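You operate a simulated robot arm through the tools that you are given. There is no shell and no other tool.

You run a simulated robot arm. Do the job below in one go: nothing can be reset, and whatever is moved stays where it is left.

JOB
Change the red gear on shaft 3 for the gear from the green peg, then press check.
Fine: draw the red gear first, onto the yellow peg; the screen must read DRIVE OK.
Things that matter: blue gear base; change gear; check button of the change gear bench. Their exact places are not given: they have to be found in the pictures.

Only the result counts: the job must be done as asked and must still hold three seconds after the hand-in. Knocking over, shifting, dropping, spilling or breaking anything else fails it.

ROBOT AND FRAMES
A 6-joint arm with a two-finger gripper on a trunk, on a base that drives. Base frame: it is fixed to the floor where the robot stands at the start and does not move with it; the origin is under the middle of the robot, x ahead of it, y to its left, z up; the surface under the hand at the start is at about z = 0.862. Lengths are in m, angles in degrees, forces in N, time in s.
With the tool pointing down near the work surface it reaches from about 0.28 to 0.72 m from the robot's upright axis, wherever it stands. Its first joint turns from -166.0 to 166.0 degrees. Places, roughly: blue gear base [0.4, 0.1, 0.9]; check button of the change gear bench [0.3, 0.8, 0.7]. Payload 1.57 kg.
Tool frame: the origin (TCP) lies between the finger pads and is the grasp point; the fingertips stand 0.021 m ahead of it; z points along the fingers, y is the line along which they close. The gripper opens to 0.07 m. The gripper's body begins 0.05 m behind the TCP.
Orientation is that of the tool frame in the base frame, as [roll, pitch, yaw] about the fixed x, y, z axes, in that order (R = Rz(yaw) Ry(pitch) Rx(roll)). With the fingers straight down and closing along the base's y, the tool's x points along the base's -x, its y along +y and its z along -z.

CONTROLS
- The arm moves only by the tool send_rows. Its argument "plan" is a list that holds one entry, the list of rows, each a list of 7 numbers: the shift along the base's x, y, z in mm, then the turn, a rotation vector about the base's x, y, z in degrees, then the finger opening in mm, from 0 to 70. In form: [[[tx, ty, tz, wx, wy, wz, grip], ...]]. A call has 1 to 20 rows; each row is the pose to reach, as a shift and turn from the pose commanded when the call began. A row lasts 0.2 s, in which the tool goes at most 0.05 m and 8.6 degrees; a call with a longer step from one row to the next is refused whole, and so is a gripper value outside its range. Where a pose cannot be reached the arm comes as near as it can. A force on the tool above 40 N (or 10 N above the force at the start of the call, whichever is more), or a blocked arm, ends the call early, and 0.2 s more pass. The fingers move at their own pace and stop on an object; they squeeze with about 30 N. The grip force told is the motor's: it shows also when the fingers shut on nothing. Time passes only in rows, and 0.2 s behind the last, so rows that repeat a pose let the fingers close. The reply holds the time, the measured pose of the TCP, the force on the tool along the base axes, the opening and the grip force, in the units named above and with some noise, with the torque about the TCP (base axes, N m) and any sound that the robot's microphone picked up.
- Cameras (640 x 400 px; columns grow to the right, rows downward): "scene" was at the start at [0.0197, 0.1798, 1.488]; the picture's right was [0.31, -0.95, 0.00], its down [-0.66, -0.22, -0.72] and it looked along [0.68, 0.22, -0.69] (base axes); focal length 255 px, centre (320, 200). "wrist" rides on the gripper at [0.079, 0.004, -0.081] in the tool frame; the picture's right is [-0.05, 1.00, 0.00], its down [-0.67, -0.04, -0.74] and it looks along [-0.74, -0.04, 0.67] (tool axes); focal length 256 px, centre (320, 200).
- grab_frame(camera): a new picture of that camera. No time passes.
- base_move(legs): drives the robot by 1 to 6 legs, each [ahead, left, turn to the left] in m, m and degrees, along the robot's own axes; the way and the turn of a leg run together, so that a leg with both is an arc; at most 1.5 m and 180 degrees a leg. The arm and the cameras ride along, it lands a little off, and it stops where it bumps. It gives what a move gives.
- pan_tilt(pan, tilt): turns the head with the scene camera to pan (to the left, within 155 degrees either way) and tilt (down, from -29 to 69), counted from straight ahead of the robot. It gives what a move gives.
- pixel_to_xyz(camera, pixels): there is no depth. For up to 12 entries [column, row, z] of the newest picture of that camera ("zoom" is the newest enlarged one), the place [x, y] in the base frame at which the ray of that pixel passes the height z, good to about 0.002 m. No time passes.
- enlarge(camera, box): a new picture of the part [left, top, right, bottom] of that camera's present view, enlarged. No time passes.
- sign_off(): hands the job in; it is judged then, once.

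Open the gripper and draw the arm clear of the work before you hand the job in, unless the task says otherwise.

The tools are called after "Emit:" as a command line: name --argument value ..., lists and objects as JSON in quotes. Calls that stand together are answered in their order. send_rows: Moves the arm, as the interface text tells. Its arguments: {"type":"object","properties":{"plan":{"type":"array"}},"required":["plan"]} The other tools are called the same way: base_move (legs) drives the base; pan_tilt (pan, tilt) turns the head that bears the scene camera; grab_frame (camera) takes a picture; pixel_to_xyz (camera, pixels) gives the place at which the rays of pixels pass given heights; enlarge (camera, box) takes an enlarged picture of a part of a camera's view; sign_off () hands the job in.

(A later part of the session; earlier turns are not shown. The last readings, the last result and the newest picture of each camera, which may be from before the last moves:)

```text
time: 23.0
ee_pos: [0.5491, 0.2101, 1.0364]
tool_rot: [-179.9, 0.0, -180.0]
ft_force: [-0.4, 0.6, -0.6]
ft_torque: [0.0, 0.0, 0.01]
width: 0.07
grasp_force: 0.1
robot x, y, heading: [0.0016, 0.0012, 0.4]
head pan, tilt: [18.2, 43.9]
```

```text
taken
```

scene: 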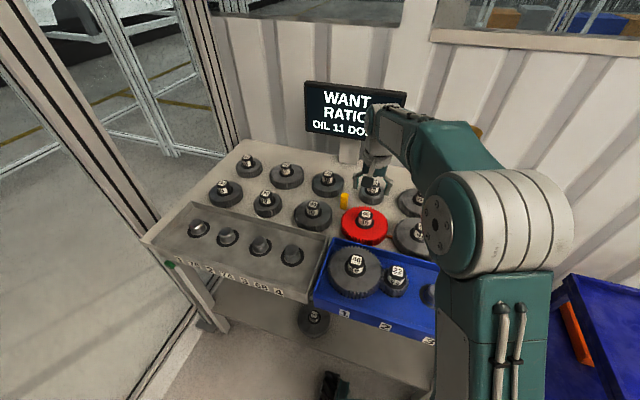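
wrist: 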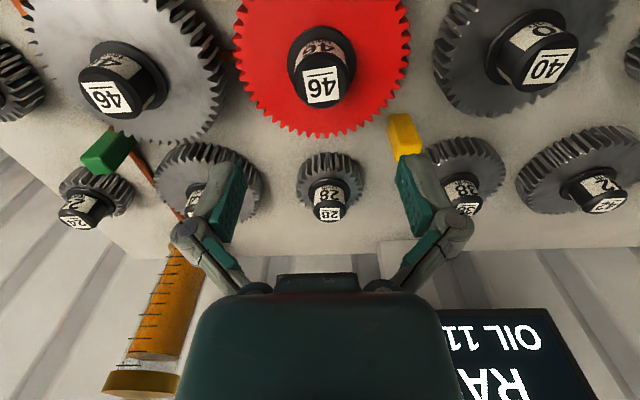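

The red gear sits flat on the yellow peg. Using its known place as a reference, I'm measuring where hub 46 (wrist about (118,90)) lies relative to it.

Emit:
enlarge --camera "wrist" --box '[60, 30, 220, 130]'

Emit:
enlarge --camera "wrist" --box '[240, 15, 400, 115]'

```text
4.00 times, centred on (140, 80) of wrist
```

zoom: 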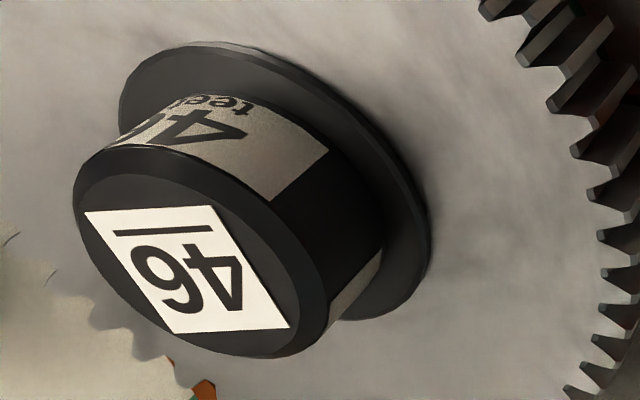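

```text
4.00 times, centred on (320, 65) of wrist
```

zoom: 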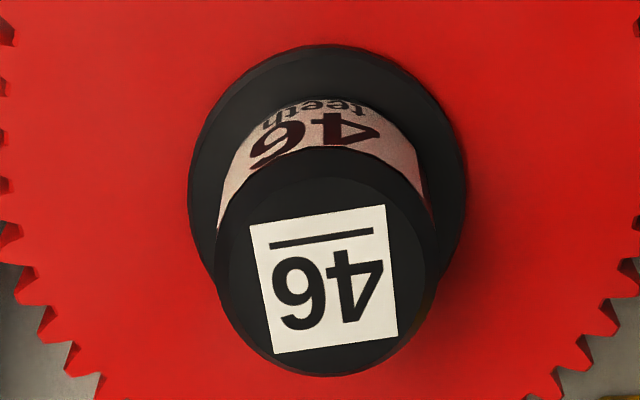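

Emit:
pixel_to_xyz --camera "wrist" --pixels '[[106.75, 97, 0.92], [106.75, 97, 0.925], [106.75, 97, 0.93], [106.75, 97, 0.935], [321, 84.75, 0.92], [321, 84.75, 0.925], [321, 84.75, 0.93], [321, 84.75, 0.935]]'

```text
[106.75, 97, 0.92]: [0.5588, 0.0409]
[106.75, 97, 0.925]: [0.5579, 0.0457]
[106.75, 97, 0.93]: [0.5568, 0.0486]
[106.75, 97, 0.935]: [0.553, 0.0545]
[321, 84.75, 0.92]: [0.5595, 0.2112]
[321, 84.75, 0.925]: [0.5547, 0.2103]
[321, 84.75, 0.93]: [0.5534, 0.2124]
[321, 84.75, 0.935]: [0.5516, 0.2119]
```

Hub 46 is offset from the red hub by about (+1, −162) mm. I'm moving over it and coming down partway for a centring look.

Emit:
send_rows --plan '[[[0, -40, 0, 0, 0, 0, 70], [0, -80, 0, 0, 0, 0, 70], [1, -120, 0, 0, 0, 0, 70], [1, -161, 0, 0, 0, 0, 70], [1, -161, -35, 0, 0, 0, 70], [1, -161, -70, 0, 0, 0, 70], [1, -161, -70, 0, 0, 0, 70]]]'

Emit:
grab_frame --camera "wrist"

Emit:
enlarge --camera "wrist" --box '[240, 80, 400, 180]'

Emit:
grab_frame --camera "scene"

```text
time: 24.6
ee_pos: [0.55, 0.0509, 0.9669]
tool_rot: [-179.9, 0.2, -179.9]
ft_force: [-0.3, -0.5, 0.2]
ft_torque: [-0.01, 0.01, 0.01]
width: 0.0701
grasp_force: 0.0
robot x, y, heading: [0.0046, 0.0001, 0.0]
head pan, tilt: [18.2, 43.9]
```

```text
taken
```

wrist: 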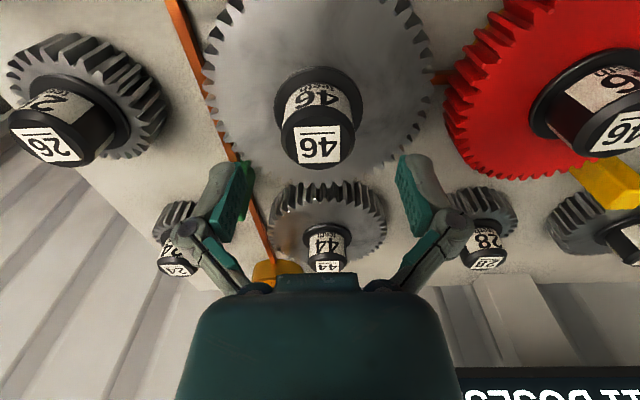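

```text
4.00 times, centred on (320, 130) of wrist
```

zoom: 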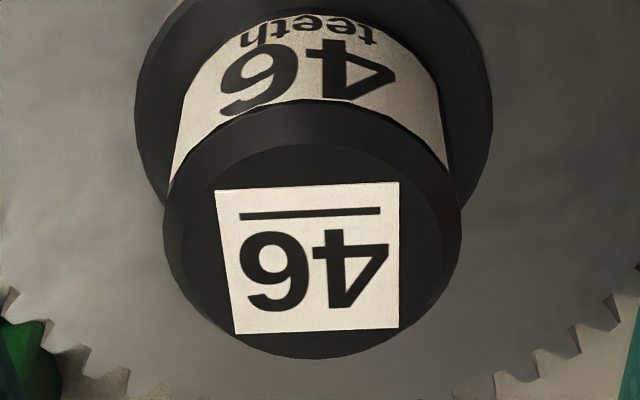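

```text
taken
```

scene: 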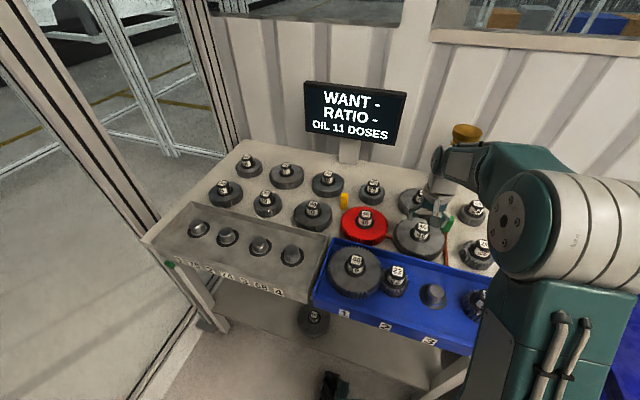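

Hub 46 is centred between the fingers (label at wrist (317.5,144), the same as for the red gear). I'm going down 40 mm and closing.

Emit:
send_rows --plan '[[[0, 0, -14, 0, 0, 0, 70], [0, 0, -28, 0, 0, 0, 70], [0, 0, -36, 0, 0, 0, 70], [0, 0, -40, 0, 0, 0, 70], [0, 0, -40, 0, 0, 0, 55], [0, 0, -40, 0, 0, 0, 45], [0, 0, -40, 0, 0, 0, 30], [0, 0, -40, 0, 0, 0, 30], [0, 0, -40, 0, 0, 0, 30]]]'

Emit:
grab_frame --camera "wrist"

```text
time: 26.6
ee_pos: [0.5497, 0.0498, 0.9254]
tool_rot: [-179.9, 0.1, 180.0]
ft_force: [0.0, -2.6, 2.0]
ft_torque: [-0.18, -0.12, -0.11]
width: 0.0415
grasp_force: 30.0
robot x, y, heading: [-0.0026, -0.0005, -0.1]
head pan, tilt: [18.2, 43.9]
```

```text
taken
```

wrist: 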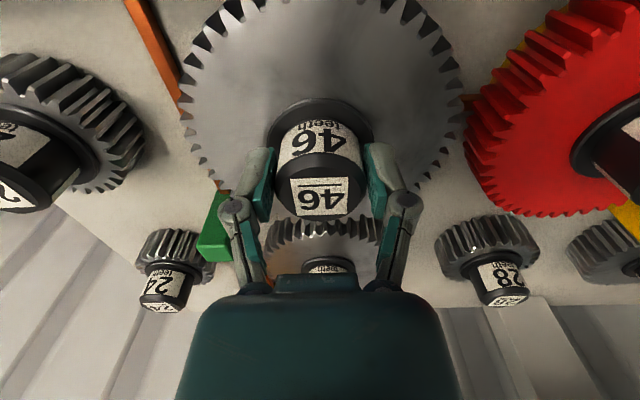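

Gripped at 41.5 mm. Lifting straight up by 120 mm.

Emit:
send_rows --plan '[[[0, 0, 4, 0, 0, 0, 30], [0, 0, 10, 0, 0, 0, 30], [0, 0, 18, 0, 0, 0, 30], [0, 0, 28, 0, 0, 0, 30], [0, 0, 40, 0, 0, 0, 30], [0, 0, 55, 0, 0, 0, 30], [0, 0, 75, 0, 0, 0, 30], [0, 0, 100, 0, 0, 0, 30], [0, 0, 120, 0, 0, 0, 30], [0, 0, 120, 0, 0, 0, 30]]]'

Emit:
grab_frame --camera "wrist"

Emit:
grab_frame --camera "scene"

```text
time: 28.8
ee_pos: [0.5498, 0.051, 1.0447]
tool_rot: [-180.0, 0.0, 179.9]
ft_force: [0.2, -0.6, -12.8]
ft_torque: [0.02, 0.05, -0.01]
width: 0.0417
grasp_force: 30.4
robot x, y, heading: [-0.0023, 0.0014, -0.0]
head pan, tilt: [18.2, 43.9]
```

```text
taken
```

wrist: 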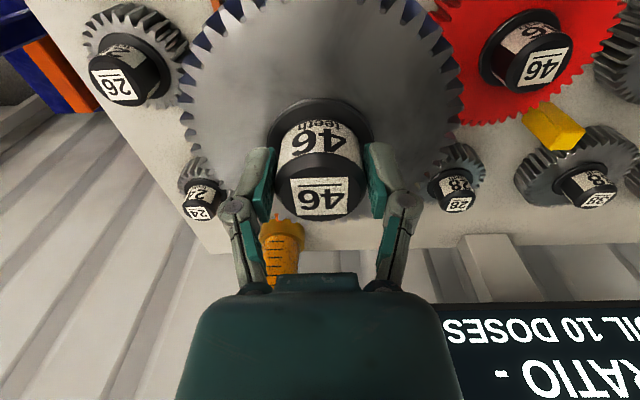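

```text
taken
```

scene: 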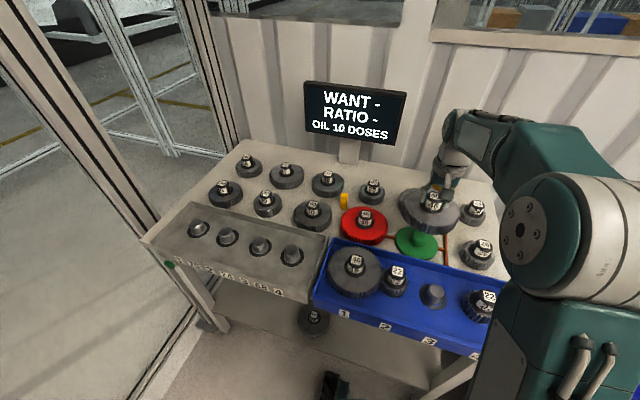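

The green plate is now bare, which confirms the right gear. I'm carrying it above shaft 3, held high at about z 1.01, so I can compare its tooth phase with the neighbouring 22-tooth gears.

Emit:
send_rows --plan '[[[-25, -8, 0, 0, 0, 0, 30], [-50, -15, 0, 0, 0, 0, 30], [-75, -23, 0, 0, 0, 0, 30], [-100, -30, 0, 0, 0, 0, 30], [-130, -40, 0, 0, 0, 0, 30], [-161.5, -48.8, 0, 0, 0, 0, 30], [-161.5, -48.8, -20, 0, 0, 0, 30], [-161.5, -48.8, -35, 0, 0, 0, 30], [-161.5, -48.8, -35, 0, 0, 0, 30]]]'

Emit:
grab_frame --camera "wrist"

Emit:
grab_frame --camera "scene"

Emit:
enlarge --camera "scene" --box '[370, 230, 530, 330]'

Emit:
enlarge --camera "wrist" --box '[150, 0, 490, 212]'

```text
time: 30.8
ee_pos: [0.3872, 0.0013, 1.0088]
tool_rot: [-179.9, 0.0, -180.0]
ft_force: [-0.1, 1.0, -12.4]
ft_torque: [-0.01, 0.08, 0.02]
width: 0.0416
grasp_force: 30.0
robot x, y, heading: [0.0021, -0.0014, -0.0]
head pan, tilt: [18.2, 43.9]
```

```text
taken
```

wrist: 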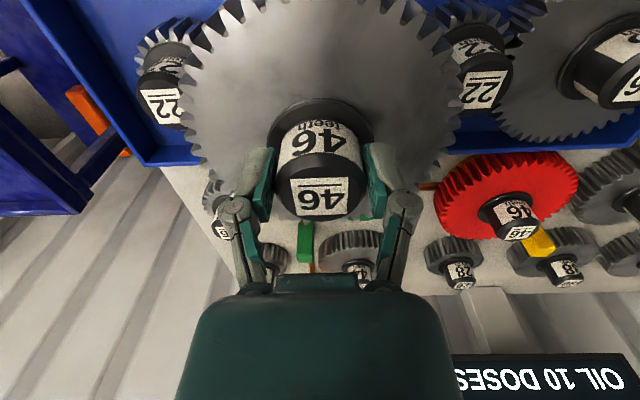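

```text
taken
```

scene: 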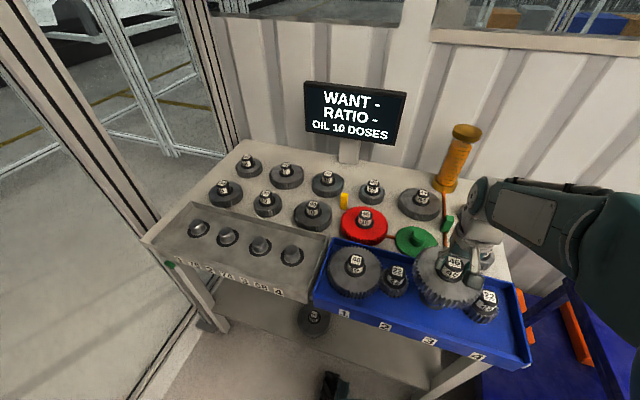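

```text
4.00 times, centred on (450, 280) of scene
```

zoom: 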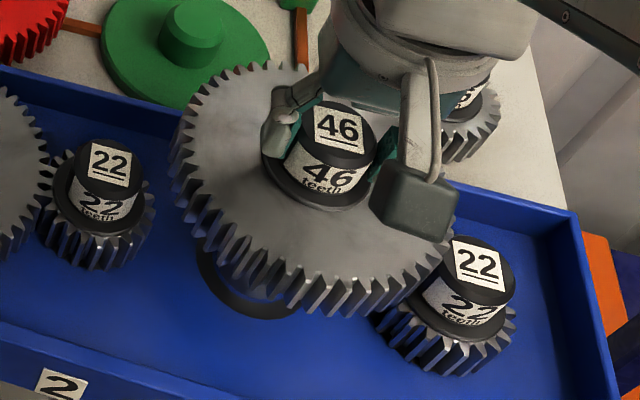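

```text
1.88 times, centred on (320, 106) of wrist
```

zoom: 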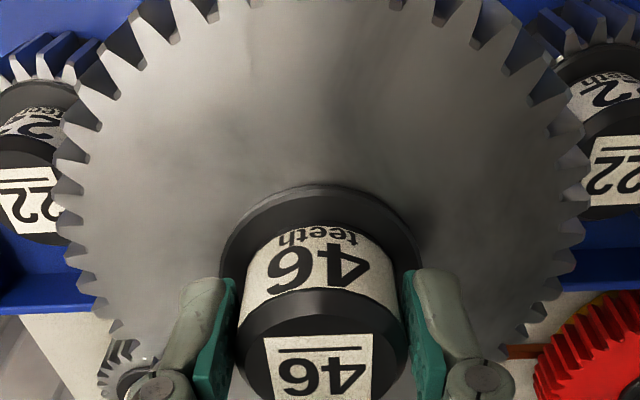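

I need accurate tooth positions at the left and right rims, where the gear will mesh. I'm enlarging both sides of the held gear in the wrist view, and the 22s in the scene.

Emit:
enlarge --camera "wrist" --box '[170, 20, 250, 130]'

Emit:
enlarge --camera "wrist" --box '[400, 20, 480, 130]'

Emit:
enlarge --camera "scene" --box '[370, 255, 418, 303]'

Emit:
enlarge --camera "scene" --box '[460, 280, 508, 328]'

```text
3.64 times, centred on (210, 75) of wrist
```

zoom: 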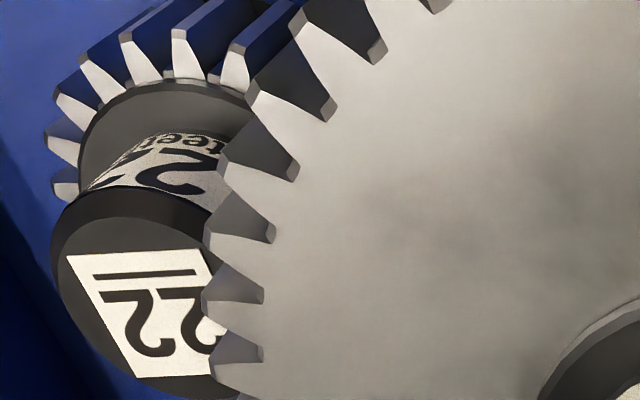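

```text
3.64 times, centred on (440, 75) of wrist
```

zoom: 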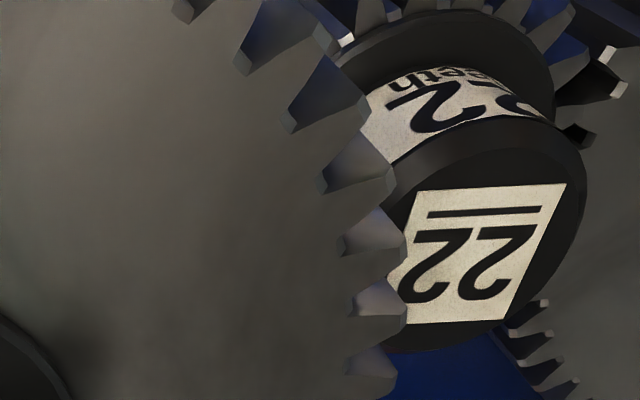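

```text
8.33 times, centred on (394, 279) of scene
```

zoom: 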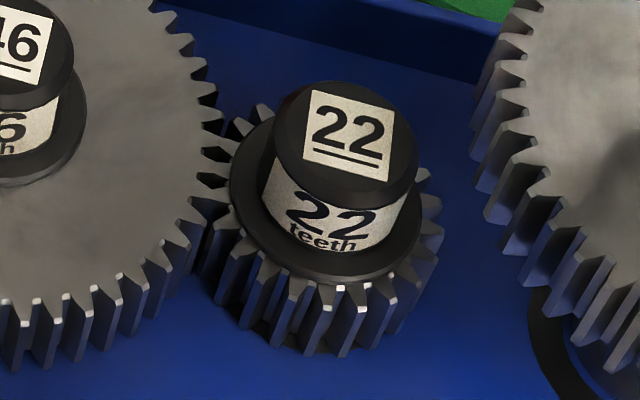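

```text
8.33 times, centred on (484, 304) of scene
```

zoom: 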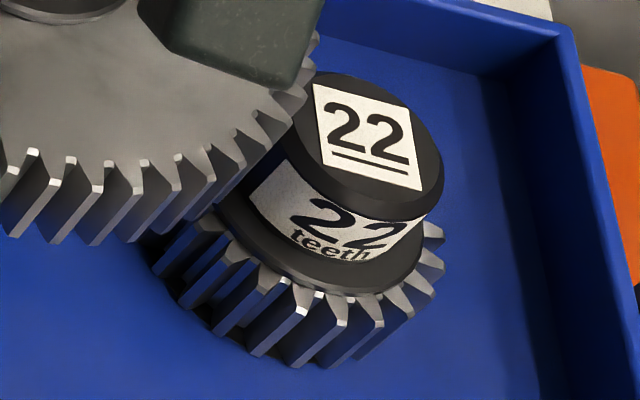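

I've marked the tooth-gap roots on both rims: left zoom (333,110), (292,170), (270,232), (262,295) and right zoom (290,120), (322,180), (343,243), (352,305). I'm projecting them at the gear's top-face height.

Emit:
pixel_to_xyz --camera "wrist" --pixels '[[213.6, 50.3, 0.978], [202.3, 66.8, 0.978], [196.3, 83.8, 0.978], [194.1, 101.1, 0.978], [194.1, 117.0, 0.978], [418.9, 37.1, 0.978], [431.8, 53.0, 0.978], [440.6, 69.5, 0.978], [446.3, 86.8, 0.978], [448.8, 103.8, 0.978], [448.2, 120.3, 0.978]]'

```text
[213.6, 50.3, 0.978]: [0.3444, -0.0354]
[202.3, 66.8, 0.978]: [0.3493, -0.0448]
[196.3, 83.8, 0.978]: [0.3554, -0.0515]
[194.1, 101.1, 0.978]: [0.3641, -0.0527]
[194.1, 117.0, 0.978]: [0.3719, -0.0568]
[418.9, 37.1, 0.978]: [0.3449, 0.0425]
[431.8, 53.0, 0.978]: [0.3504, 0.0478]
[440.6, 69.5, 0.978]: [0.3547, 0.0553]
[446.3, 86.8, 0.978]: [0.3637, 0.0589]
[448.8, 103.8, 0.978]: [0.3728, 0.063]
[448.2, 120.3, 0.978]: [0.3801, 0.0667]
```

The held gear has gaps within about 0.7° of the ±y axis, toward both neighbours. Now I'm checking the reference phase: the red gear (still as drawn) and the tooth directions of the 22s.

Emit:
enlarge --camera "scene" --box '[332, 200, 396, 248]'

Emit:
enlarge --camera "wrist" --box '[430, 145, 590, 245]'

Emit:
enlarge --camera "wrist" --box '[430, 0, 530, 70]'

Emit:
enlarge --camera "scene" --box '[376, 258, 412, 282]'

```text
8.33 times, centred on (364, 224) of scene
```

zoom: 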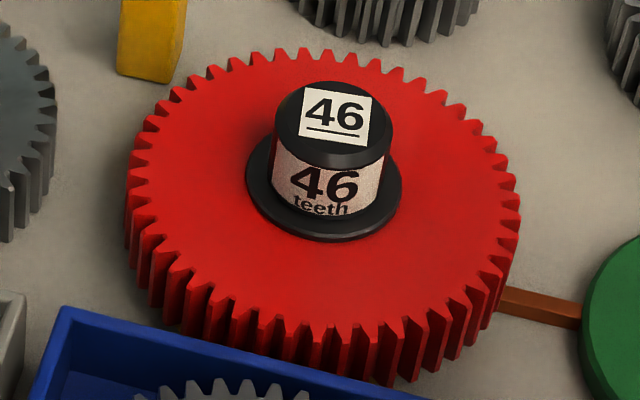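

```text
4.00 times, centred on (510, 195) of wrist
```

zoom: 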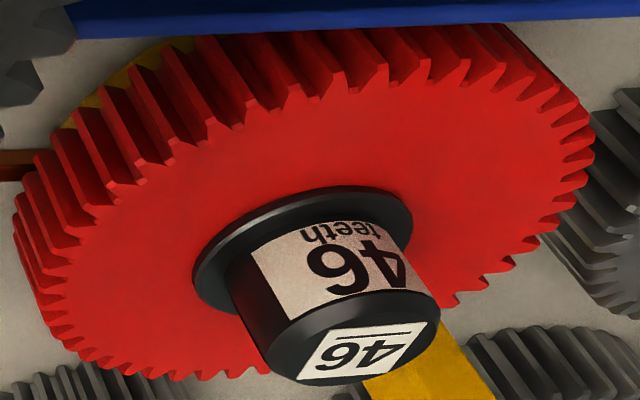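

```text
5.71 times, centred on (480, 35) of wrist
```

zoom: 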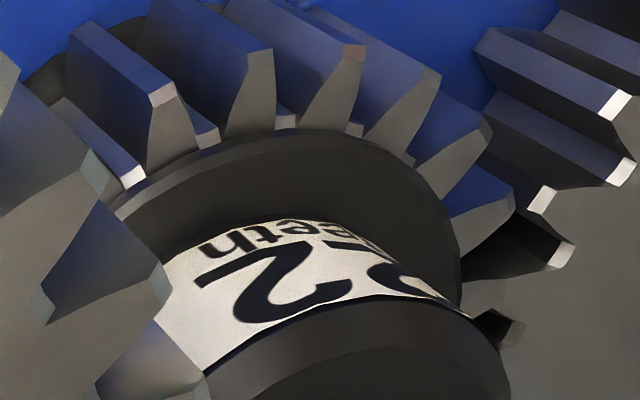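

```text
16.00 times, centred on (394, 270) of scene
```

zoom: 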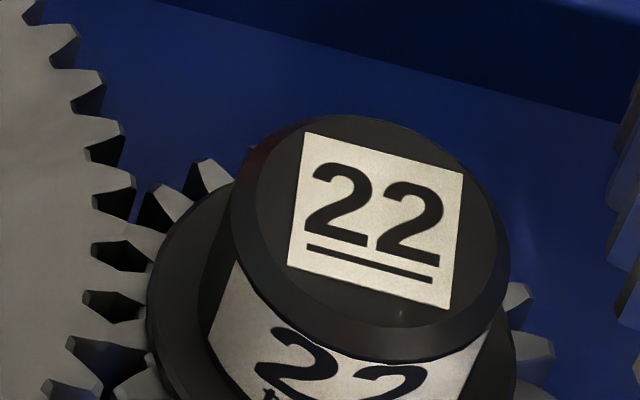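

I'm projecting the visible tooth tips of both 22s from the wrist view at their top-face height (about 0.897) to get their phases.

Emit:
pixel_to_xyz --camera "wrist" --pixels '[[452.3, 16.8, 0.897], [469.5, 10.5, 0.897], [485.95, 9.1, 0.897], [499.6, 13.6, 0.897], [509.4, 23.1, 0.897], [136.4, 57.1, 0.897], [138, 46.2, 0.897], [145.4, 35.7, 0.897], [157, 29.1, 0.897], [171.5, 28.3, 0.897], [188, 32.4, 0.897]]'

Emit:
pixel_to_xyz --camera "scene" --pixels '[[406.2, 276.1, 0.897], [408.6, 279.2, 0.897], [397.2, 271.5, 0.928], [389.2, 267.5, 0.897]]'

```text
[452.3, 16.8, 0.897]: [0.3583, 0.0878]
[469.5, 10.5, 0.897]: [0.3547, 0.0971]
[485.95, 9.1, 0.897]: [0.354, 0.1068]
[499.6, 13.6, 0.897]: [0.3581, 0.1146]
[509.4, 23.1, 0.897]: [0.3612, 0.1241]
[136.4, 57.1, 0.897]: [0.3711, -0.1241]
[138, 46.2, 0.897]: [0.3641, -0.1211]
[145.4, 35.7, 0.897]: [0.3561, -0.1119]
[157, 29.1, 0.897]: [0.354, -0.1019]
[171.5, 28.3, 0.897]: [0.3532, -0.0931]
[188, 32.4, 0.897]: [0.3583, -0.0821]
```

```text
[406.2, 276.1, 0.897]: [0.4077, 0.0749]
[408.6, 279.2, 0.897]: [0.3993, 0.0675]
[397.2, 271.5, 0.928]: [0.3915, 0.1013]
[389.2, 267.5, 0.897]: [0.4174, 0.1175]
```

Both 22s have a tooth pointing at shaft 3 (within about 2°) and the held gear has gaps there, so the phases match. I'm lowering to just above the neighbours' top faces.

Emit:
send_rows --plan '[[[0, 0, -10, 0, 0, 0, 30], [0, 0, -20, 0, 0, 0, 30], [0, 0, -30, 0, 0, 0, 30], [0, 0, -36, 0, 0, 0, 30], [0, 0, -40, 0, 0, 0, 30], [0, 0, -44, 0, 0, 0, 30], [0, 0, -48, 0, 0, 0, 30], [0, 0, -48, 0, 0, 0, 30]]]'

Emit:
enlarge --camera "scene" --box '[370, 230, 530, 330]'

Emit:
enlarge --camera "wrist" --box '[150, 0, 490, 212]'

```text
time: 32.6
ee_pos: [0.3891, 0.0018, 0.9627]
tool_rot: [-179.9, 0.0, 180.0]
ft_force: [0.3, 0.2, -12.3]
ft_torque: [0.03, 0.08, -0.01]
width: 0.0417
grasp_force: 30.1
robot x, y, heading: [-0.0019, -0.0018, 0.0]
head pan, tilt: [18.2, 43.9]
```

```text
4.00 times, centred on (450, 280) of scene
```

zoom: 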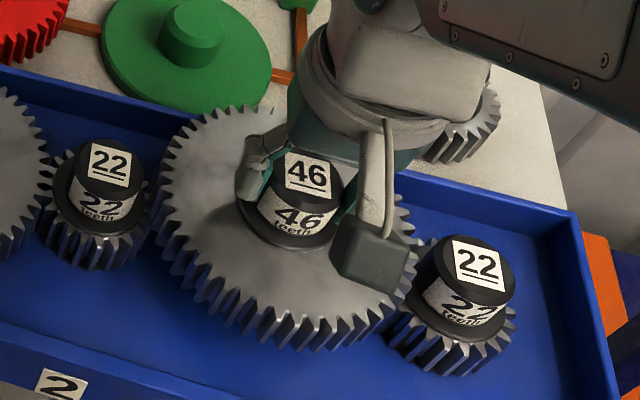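

```text
1.88 times, centred on (320, 106) of wrist
```

zoom: 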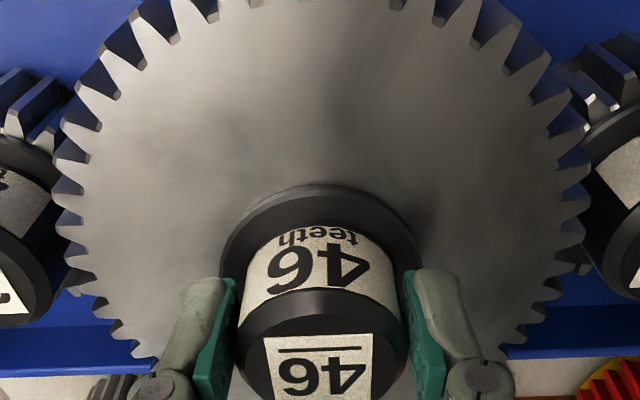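

No contact so far, and the gear sits centred between the 22 hubs. I'm continuing down in 2 mm steps.

Emit:
send_rows --plan '[[[0, 0, -2, 0, 0, 0, 30], [0, 0, -4, 0, 0, 0, 30], [0, 0, -6, 0, 0, 0, 30], [0, 0, -8, 0, 0, 0, 30], [0, 0, -10, 0, 0, 0, 30]]]'

```text
time: 33.8
ee_pos: [0.3876, 0.0025, 0.9535]
tool_rot: [-179.9, 0.0, 180.0]
ft_force: [-0.4, -0.5, -12.9]
ft_torque: [-0.02, 0.07, 0.0]
width: 0.0415
grasp_force: 29.7
robot x, y, heading: [-0.0011, -0.0006, 0.0]
head pan, tilt: [18.2, 43.9]
```

Emit:
send_rows --plan '[[[0, 0, -2, 0, 0, 0, 30], [0, 0, -4, 0, 0, 0, 30], [0, 0, -6, 0, 0, 0, 30], [0, 0, -8, 0, 0, 0, 30], [0, 0, -8, 0, 0, 0, 30]]]'

Emit:
enlarge --camera "scene" --box '[370, 230, 530, 330]'

```text
time: 35.0
ee_pos: [0.3884, 0.0024, 0.9439]
tool_rot: [-180.0, -0.1, 180.0]
ft_force: [-7.2, 5.5, -9.3]
ft_torque: [0.31, 0.53, -0.05]
width: 0.0418
grasp_force: 29.8
robot x, y, heading: [0.0008, 0.0019, 0.2]
head pan, tilt: [18.2, 43.9]
```

```text
4.00 times, centred on (450, 280) of scene
```

zoom: 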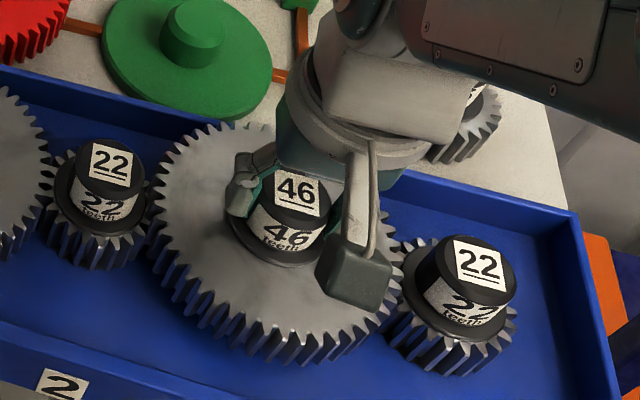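

The bore has met the chamfer: side forces −7 N in x and +5.5 N in y. I'm following them by (−1, +0.7) mm.

Emit:
send_rows --plan '[[[-0.5, 0.4, 0, 0, 0, 0, 30], [-1, 0.7, 0, 0, 0, 0, 30], [-1, 0.7, 0, 0, 0, 0, 30]]]'

```text
time: 35.8
ee_pos: [0.3878, 0.0029, 0.944]
tool_rot: [-179.9, 0.1, 180.0]
ft_force: [-2.8, -0.2, -10.5]
ft_torque: [0.0, 0.25, -0.02]
width: 0.0417
grasp_force: 30.6
robot x, y, heading: [0.0018, 0.0002, 0.1]
head pan, tilt: [18.2, 43.9]
```

Only −2.8 N in x remains. I'm shifting another 0.4 mm that way and continuing down gently.

Emit:
send_rows --plan '[[[-0.4, 0, 0, 0, 0, 0, 30], [-0.4, 0, -1.5, 0, 0, 0, 30], [-0.4, 0, -3, 0, 0, 0, 30], [-0.4, 0, -4.5, 0, 0, 0, 30], [-0.4, 0, -4.5, 0, 0, 0, 30]]]'

```text
time: 37.0
ee_pos: [0.3884, 0.0026, 0.9404]
tool_rot: [-179.9, 0.0, -180.0]
ft_force: [0.2, -1.2, -13.2]
ft_torque: [-0.05, 0.04, 0.01]
width: 0.0417
grasp_force: 30.2
robot x, y, heading: [0.0015, 0.0003, -0.2]
head pan, tilt: [18.2, 43.9]
```

Forces are clean again (weight only). Continuing down toward the seat at about z 0.925.

Emit:
send_rows --plan '[[[0, 0, -2, 0, 0, 0, 30], [0, 0, -4, 0, 0, 0, 30], [0, 0, -6, 0, 0, 0, 30], [0, 0, -8, 0, 0, 0, 30], [0, 0, -10, 0, 0, 0, 30], [0, 0, -10, 0, 0, 0, 30]]]'

Emit:
enlarge --camera "scene" --box '[370, 230, 530, 330]'

```text
time: 38.4
ee_pos: [0.3884, 0.0022, 0.9302]
tool_rot: [-180.0, 0.1, 180.0]
ft_force: [0.4, -1.8, -12.0]
ft_torque: [-0.15, 0.05, 0.01]
width: 0.0418
grasp_force: 29.5
robot x, y, heading: [0.0029, -0.0002, 0.1]
head pan, tilt: [18.2, 43.9]
```

```text
4.00 times, centred on (450, 280) of scene
```

zoom: 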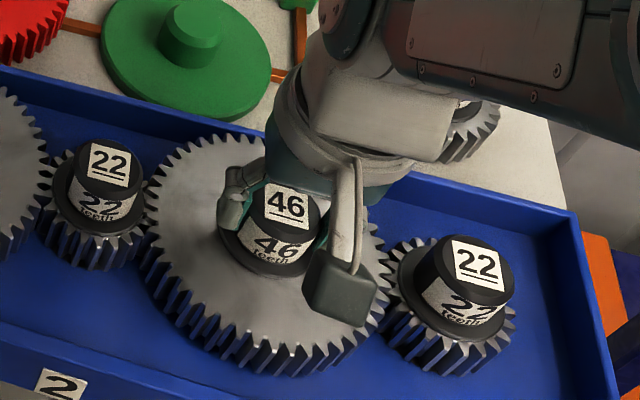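

It is meshing without resistance. I'm doing the last few mm down to the seat.

Emit:
send_rows --plan '[[[0, -0.2, -1.5, 0, 0, 0, 30], [0, -0.2, -3, 0, 0, 0, 30], [0, -0.2, -4.5, 0, 0, 0, 30], [0, -0.2, -5.5, 0, 0, 0, 30], [0, -0.2, -5.5, 0, 0, 0, 30]]]'

```text
time: 39.6
ee_pos: [0.3871, 0.003, 0.9266]
tool_rot: [-179.8, 0.3, 179.9]
ft_force: [-1.6, 0.0, 18.6]
ft_torque: [0.03, -0.09, 0.0]
width: 0.0421
grasp_force: 29.9
robot x, y, heading: [-0.0031, -0.0024, -0.1]
head pan, tilt: [18.2, 43.9]
```

Vertical force rose to +18.6 N at the seat height, so the gear is down. I'm easing up 1 mm, opening, and rising.

Emit:
send_rows --plan '[[[0, 0, 1.5, 0, 0, 0, 30], [0, 0, 1.5, 0, 0, 0, 46], [0, 0, 1.5, 0, 0, 0, 60], [0, 0, 1.5, 0, 0, 0, 70], [0, 0, 1.5, 0, 0, 0, 70], [0, 0, 20, 0, 0, 0, 70], [0, 0, 40, 0, 0, 0, 70], [0, 0, 75, 0, 0, 0, 70], [0, 0, 120, 0, 0, 0, 70], [0, 0, 155, 0, 0, 0, 70], [0, 0, 155, 0, 0, 0, 70]]]'

Emit:
grab_frame --camera "wrist"

Emit:
grab_frame --camera "scene"

Emit:
enlarge --camera "scene" --box '[370, 230, 530, 330]'

```text
time: 42.0
ee_pos: [0.3865, 0.003, 1.0799]
tool_rot: [-179.8, 0.1, -180.0]
ft_force: [0.1, -0.4, 0.8]
ft_torque: [0.0, 0.0, -0.01]
width: 0.0701
grasp_force: 0.0
robot x, y, heading: [0.0025, 0.003, 0.0]
head pan, tilt: [18.2, 43.9]
```

```text
taken
```

wrist: 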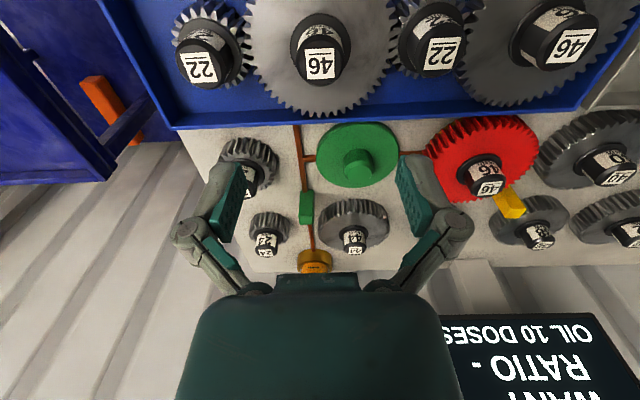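

```text
taken
```

scene: 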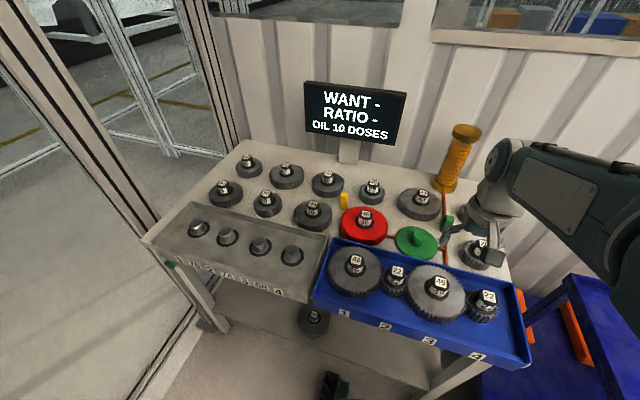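

```text
4.00 times, centred on (450, 280) of scene
```

zoom: 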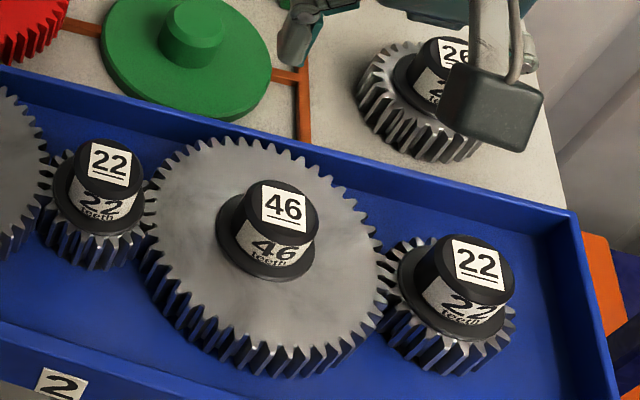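

The gear looks meshed. To be sure it is fully seated I'm repeating the earlier enlarged wrist view, where the red hub's label was at zoom (314,198) and the 22s at (75,211) and (560,183).

Emit:
enlarge --camera "wrist" --box '[160, 0, 480, 120]'

Emit:
enlarge --camera "scene" --box '[360, 240, 520, 340]'

Emit:
enlarge --camera "scene" --box '[440, 270, 488, 318]'

Emit:
enlarge --camera "scene" --box '[380, 255, 428, 303]'

```text
2.00 times, centred on (320, 60) of wrist
```

zoom: 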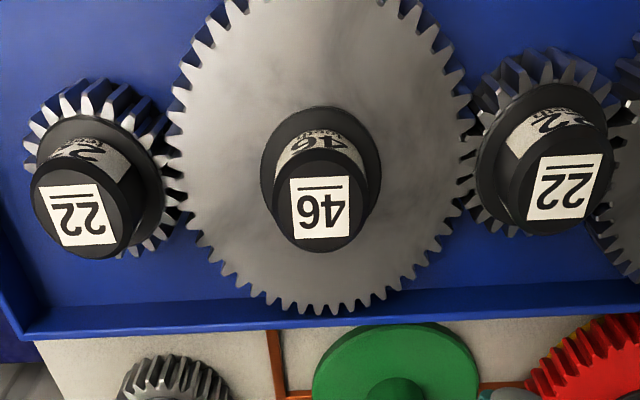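

```text
4.00 times, centred on (440, 290) of scene
```

zoom: 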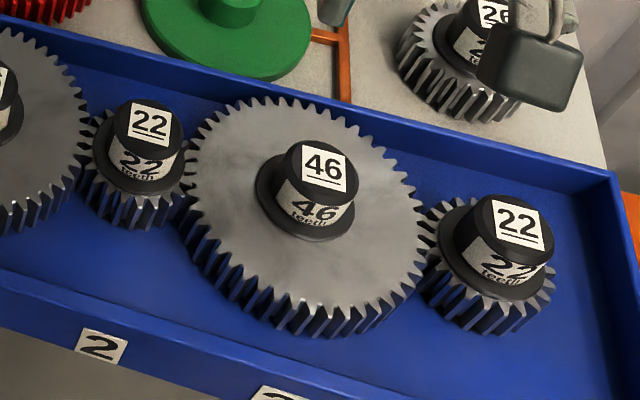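

```text
8.33 times, centred on (464, 294) of scene
```

zoom: 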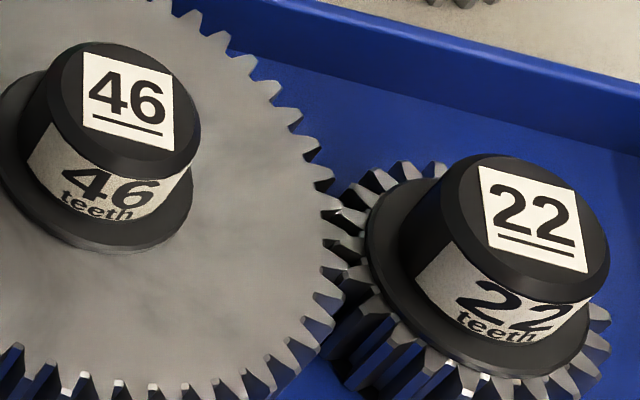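

```text
8.33 times, centred on (404, 279) of scene
```

zoom: 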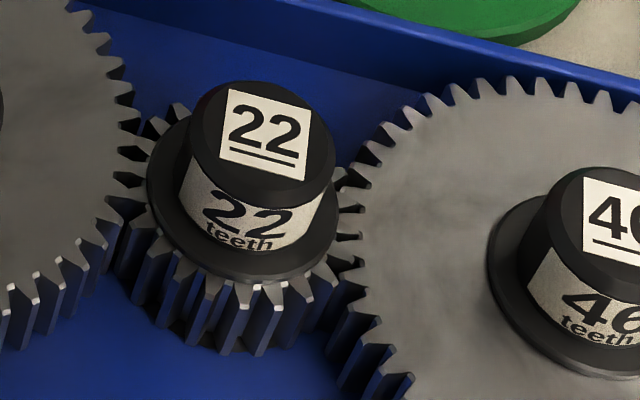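

The new hub sits about 2.5–3 mm higher than the line through the 22 hubs (shaft 3 row 63.5 against 60.5 expected; the red one was in line), so it isn't quite seated. I'm gripping it again to ease it down with small turns.

Emit:
send_rows --plan '[[[0, 0, -45, 0, 0, 0, 70], [0, 0, -90, 0, 0, 0, 70], [0, 0, -120, 0, 0, 0, 70], [0, 0, -140, 0, 0, 0, 70], [0, 0, -152, 0, 0, 0, 70], [0, 0, -152, 0, 0, 0, 55], [0, 0, -152, 0, 0, 0, 45], [0, 0, -152, 0, 0, 0, 30], [0, 0, -152, 0, 0, 0, 30], [0, 0, -152, 0, 0, 0, 30]]]'

```text
time: 44.2
ee_pos: [0.3885, 0.0026, 0.9279]
tool_rot: [-179.9, 0.0, -179.9]
ft_force: [-0.4, 2.8, 3.0]
ft_torque: [0.13, -0.07, 0.1]
width: 0.0414
grasp_force: 30.1
robot x, y, heading: [-0.0021, 0.0028, 0.1]
head pan, tilt: [18.2, 43.9]
```

Gripped again at 41.4 mm. I'm pressing lightly while turning about ±1° about z.

Emit:
send_rows --plan '[[[0, 0.2, -1, 0, 0, 0.5, 30], [0, 0.2, -1.5, 0, 0, 1.0, 30], [0, 0.2, -1.5, 0, 0, 0, 30], [0, 0.2, -1.5, 0, 0, -1.0, 30], [0, 0.2, -2, 0, 0, 0, 30], [0, 0.2, -2, 0, 0, 0, 30]]]'

```text
time: 45.6
ee_pos: [0.3877, 0.002, 0.926]
tool_rot: [-179.9, 0.1, 179.9]
ft_force: [2.6, -0.1, 16.2]
ft_torque: [-0.02, -0.32, -0.17]
width: 0.0419
grasp_force: 30.2
robot x, y, heading: [-0.0, -0.0022, 0.1]
head pan, tilt: [18.2, 43.9]
```

Force is +16 N at measured z 0.926. I'm checking the picture to see whether the gear moved or the fingers slipped.

Emit:
grab_frame --camera "wrist"

Emit:
enlarge --camera "scene" --box '[360, 240, 520, 340]'

```text
taken
```

wrist: 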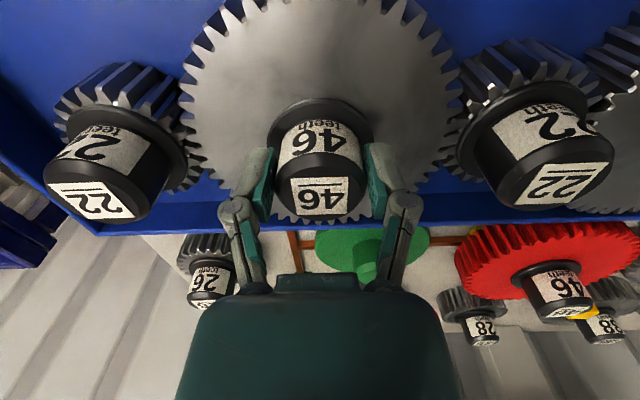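

```text
4.00 times, centred on (440, 290) of scene
```

zoom: 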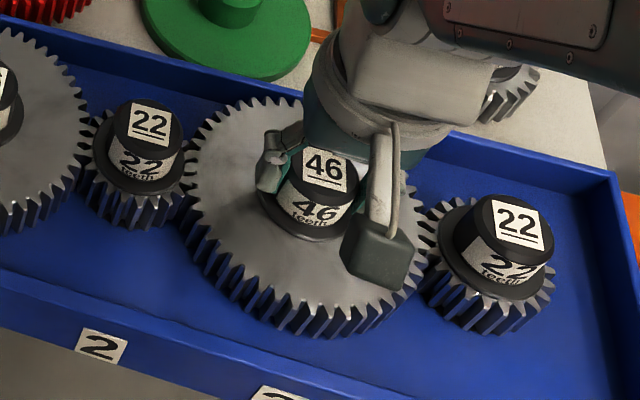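

The label moved down only slightly (zoom row 167 to 170, target about 173). I'm pressing a bit more while shifting and turning slightly.

Emit:
send_rows --plan '[[[0.4, 0, -0.5, 0, 0, 1.0, 30], [0, 0.4, -0.8, 0, 0, 2.0, 30], [-0.4, 0, -0.8, 0, 0, 1.0, 30], [0, -0.4, -0.8, 0, 0, 0, 30], [0.4, 0, -1, 0, 0, -1.0, 30], [0, 0.4, -1, 0, 0, -2.0, 30], [-0.4, 0, -1, 0, 0, -1.0, 30], [0, 0, -1, 0, 0, 0, 30], [0, 0, -1, 0, 0, 0, 30]]]'

Emit:
enlarge --camera "scene" --box '[360, 240, 520, 340]'

```text
time: 47.6
ee_pos: [0.3857, 0.0019, 0.9254]
tool_rot: [-179.9, 0.0, -180.0]
ft_force: [-3.1, -0.2, 3.7]
ft_torque: [0.11, 0.09, -0.28]
width: 0.0418
grasp_force: 29.8
robot x, y, heading: [0.0015, -0.0002, 0.1]
head pan, tilt: [18.2, 43.9]
```

```text
4.00 times, centred on (440, 290) of scene
```

zoom: 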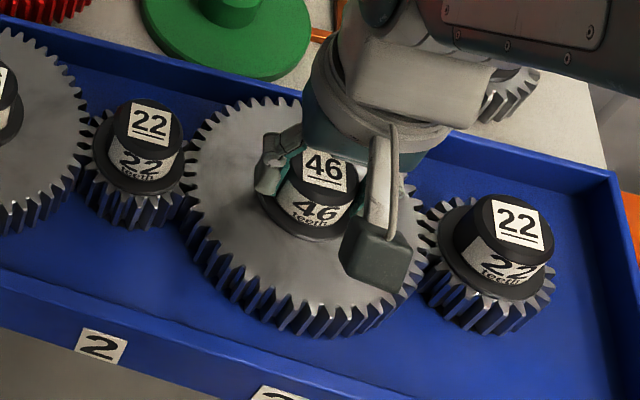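

Force dropped to +3.7 N while lower, so it settled some more. I'm continuing the same easing motion another 1.5 mm.

Emit:
send_rows --plan '[[[0.4, 0, -0.6, 0, 0, 1.0, 30], [0, 0.4, -1, 0, 0, 2.0, 30], [-0.4, 0, -1.2, 0, 0, 1.0, 30], [0, -0.4, -1.5, 0, 0, 0, 30], [0.4, 0, -1.5, 0, 0, -1.0, 30], [0, 0.4, -1.5, 0, 0, -2.0, 30], [-0.4, 0, -1.5, 0, 0, -1.0, 30], [0, 0, -1.5, 0, 0, 0, 30], [0, 0, -1.5, 0, 0, 0, 30]]]'

Emit:
grab_frame --camera "wrist"

Emit:
enlarge --camera "scene" --box '[360, 240, 520, 340]'

```text
time: 49.6
ee_pos: [0.3865, 0.0027, 0.9231]
tool_rot: [-180.0, 0.0, 180.0]
ft_force: [-1.3, -0.6, 6.9]
ft_torque: [0.07, 0.08, -0.42]
width: 0.0419
grasp_force: 30.2
robot x, y, heading: [0.0005, 0.0013, -0.0]
head pan, tilt: [18.2, 43.9]
```

```text
taken
```

wrist: 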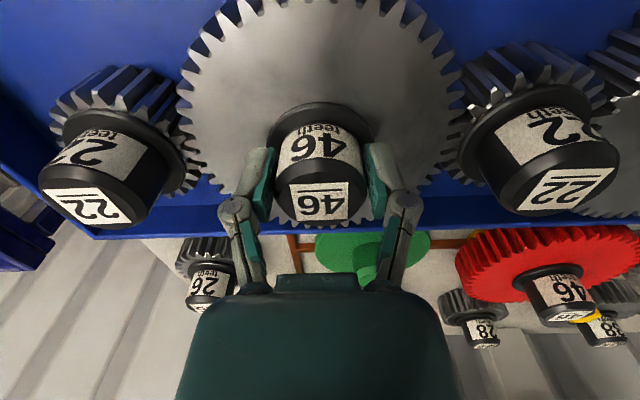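

```text
4.00 times, centred on (440, 290) of scene
```

zoom: 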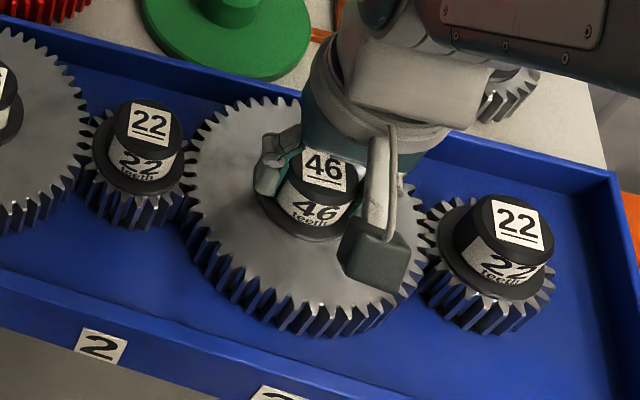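

The fingers slid about 3 mm down the hub (label row 193 to 201) while the gear stayed put, so gripping can't push it further. I'm releasing and rising to measure its real height before pushing from above.

Emit:
send_rows --plan '[[[0, 0, 0.5, 0, 0, 0, 46], [0, 0, 0.5, 0, 0, 0, 60], [0, 0, 0.5, 0, 0, 0, 70], [0, 0, 0.5, 0, 0, 0, 70], [0, 0, 20, 0, 0, 0, 70], [0, 0, 50, 0, 0, 0, 70], [0, 0, 90, 0, 0, 0, 70], [0, 0, 130, 0, 0, 0, 70], [0, 0, 157, 0, 0, 0, 70], [0, 0, 157, 0, 0, 0, 70]]]'

Emit:
enlarge --camera "wrist" --box '[160, 0, 480, 120]'

Emit:
enlarge --camera "wrist" --box '[480, 0, 640, 100]'

Emit:
enlarge --camera "scene" --box '[360, 240, 520, 340]'

Emit:
enlarge --camera "scene" --box '[400, 280, 480, 330]'

```text
time: 51.8
ee_pos: [0.3856, 0.0013, 1.0823]
tool_rot: [-179.9, 0.1, -180.0]
ft_force: [0.7, 0.5, -1.0]
ft_torque: [0.02, 0.01, -0.03]
width: 0.0701
grasp_force: 0.0
robot x, y, heading: [-0.0017, 0.0027, 0.1]
head pan, tilt: [18.2, 43.9]
```

```text
2.00 times, centred on (320, 60) of wrist
```

zoom: 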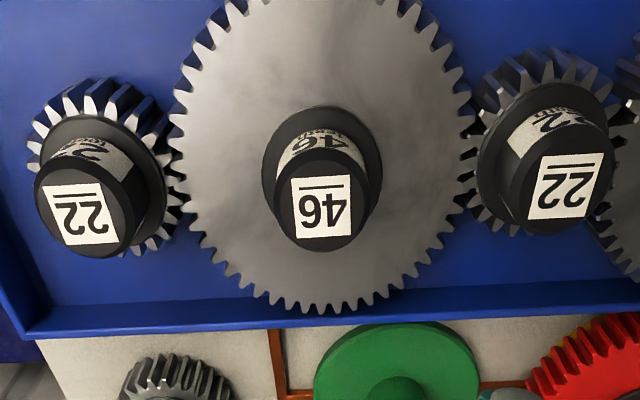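

```text
4.00 times, centred on (560, 50) of wrist
```

zoom: 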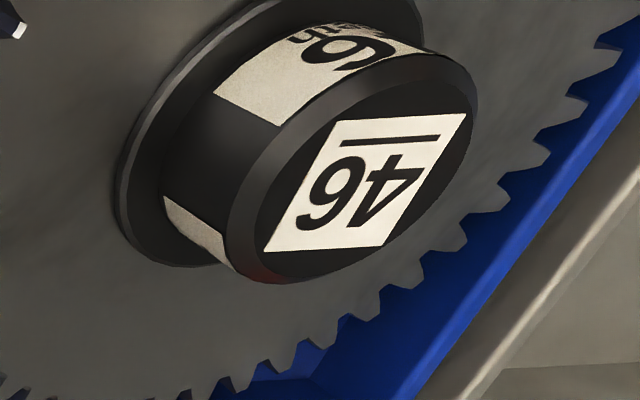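

```text
4.00 times, centred on (440, 290) of scene
```

zoom: 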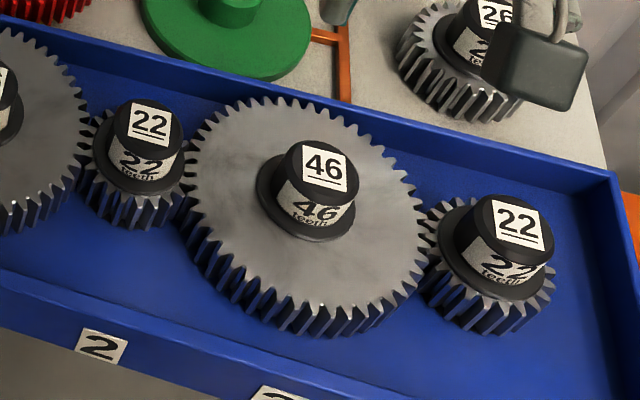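

```text
8.00 times, centred on (440, 305) of scene
```

zoom: 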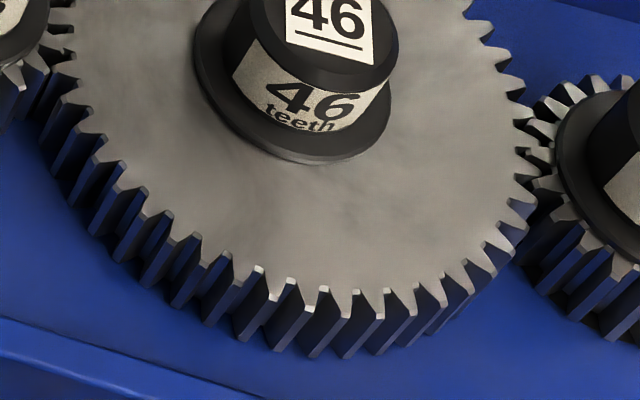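

I'm triangulating the hub tops of shafts 2, 3 and 4 from both cameras to compare heights.

Emit:
pixel_to_xyz --camera "wrist" --pixels '[[320.5, 63, 0.9], [320.5, 63, 0.96], [199.5, 67, 0.9], [199.5, 67, 0.96], [442.5, 53.5, 0.9], [442.5, 53.5, 0.96], [571.25, 45.5, 0.9], [571.25, 45.5, 0.96]]'

Emit:
pixel_to_xyz --camera "scene" --pixels '[[441, 281.75, 0.9], [441, 281.75, 0.96], [489.5, 295.5, 0.9], [489.5, 295.5, 0.96], [397.5, 270.5, 0.9], [397.5, 270.5, 0.96], [441.5, 283.25, 0.9], [441.5, 283.25, 0.96]]'

```text
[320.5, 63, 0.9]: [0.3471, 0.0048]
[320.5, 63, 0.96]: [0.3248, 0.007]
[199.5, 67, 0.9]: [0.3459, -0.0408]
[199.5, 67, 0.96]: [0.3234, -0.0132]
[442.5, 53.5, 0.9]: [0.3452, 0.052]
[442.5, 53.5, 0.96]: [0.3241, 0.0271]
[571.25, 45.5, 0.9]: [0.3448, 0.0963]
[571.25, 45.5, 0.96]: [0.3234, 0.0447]
```

```text
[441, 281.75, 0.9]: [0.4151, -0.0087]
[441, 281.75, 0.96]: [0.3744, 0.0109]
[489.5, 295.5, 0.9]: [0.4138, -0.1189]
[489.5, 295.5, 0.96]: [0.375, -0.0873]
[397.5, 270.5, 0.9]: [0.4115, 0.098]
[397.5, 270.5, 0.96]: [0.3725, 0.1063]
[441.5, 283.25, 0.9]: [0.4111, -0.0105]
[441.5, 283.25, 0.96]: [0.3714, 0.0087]
```

The height question stays ambiguous from pictures (height or a small x shift both fit), so I'll probe instead. With closed fingers I'll touch the top of hub 3 gently, and compare with hub 2 afterwards.

Emit:
send_rows --plan '[[[0, 0, -30, 0, 0, 0, 40], [0, 0, -60, 0, 0, 0, 10], [0, 0, -90, 0, 0, 0, 0], [0, 0, -110, 0, 0, 0, 0], [0, 0, -120, 0, 0, 0, 0], [0, 0, -124, 0, 0, 0, 0], [0, 0, -126, 0, 0, 0, 0], [0, 0, -126, 0, 0, 0, 0]]]'

```text
time: 53.6
ee_pos: [0.3862, 0.0021, 0.9543]
tool_rot: [-180.0, 0.0, -179.9]
ft_force: [-0.3, 0.1, 0.3]
ft_torque: [-0.02, 0.0, -0.01]
width: 0.0001
grasp_force: 28.1
robot x, y, heading: [-0.0004, 0.0047, -0.2]
head pan, tilt: [18.2, 43.9]
```

Emit:
send_rows --plan '[[[0, 0, -1, 0, 0, 0, 0], [0, 0, -2, 0, 0, 0, 0], [0, 0, -2, 0, 0, 0, 0]]]'

Emit:
enlarge --camera "scene" --box '[400, 250, 480, 300]'

```text
time: 54.4
ee_pos: [0.3882, 0.0027, 0.9529]
tool_rot: [180.0, 0.0, -179.9]
ft_force: [0.0, -0.6, 0.0]
ft_torque: [-0.01, 0.03, 0.01]
width: 0.0001
grasp_force: 29.1
robot x, y, heading: [0.0002, 0.0008, 0.1]
head pan, tilt: [18.2, 43.9]
```

```text
8.00 times, centred on (440, 275) of scene
```

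zoom: 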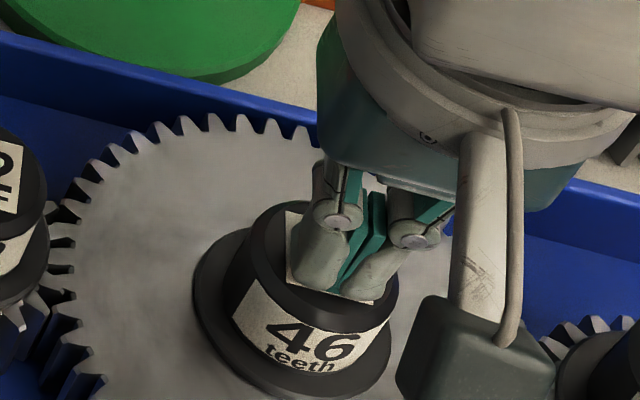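

Not touching yet at z 0.952. Continuing in 1 mm steps.

Emit:
send_rows --plan '[[[0, 0, -1, 0, 0, 0, 0], [0, 0, -2, 0, 0, 0, 0], [0, 0, -2, 0, 0, 0, 0]]]'

Emit:
send_rows --plan '[[[0, 0, -1, 0, 0, 0, 0], [0, 0, -1, 0, 0, 0, 0]]]'

Emit:
send_rows --plan '[[[0, 0, -1, 0, 0, 0, 0], [0, 0, -1, 0, 0, 0, 0]]]'

```text
time: 55.2
ee_pos: [0.3875, 0.003, 0.9501]
tool_rot: [-179.9, 0.1, 180.0]
ft_force: [0.0, 0.3, -0.3]
ft_torque: [-0.02, -0.03, -0.02]
width: 0.0001
grasp_force: 27.9
robot x, y, heading: [-0.0019, 0.0007, -0.1]
head pan, tilt: [18.2, 43.9]
```

```text
time: 55.8
ee_pos: [0.3865, 0.0029, 0.9505]
tool_rot: [-179.9, 0.1, -180.0]
ft_force: [-1.5, 1.0, 14.8]
ft_torque: [0.05, 0.06, 0.0]
width: 0.0056
grasp_force: 28.7
robot x, y, heading: [-0.0007, -0.0029, -0.1]
head pan, tilt: [18.2, 43.9]
```

```text
time: 56.4
ee_pos: [0.386, 0.002, 0.9491]
tool_rot: [-179.8, 0.3, 180.0]
ft_force: [-0.9, 1.1, 34.5]
ft_torque: [0.03, 0.17, -0.02]
width: 0.006
grasp_force: 28.2
robot x, y, heading: [0.0002, -0.0018, -0.1]
head pan, tilt: [18.2, 43.9]
```

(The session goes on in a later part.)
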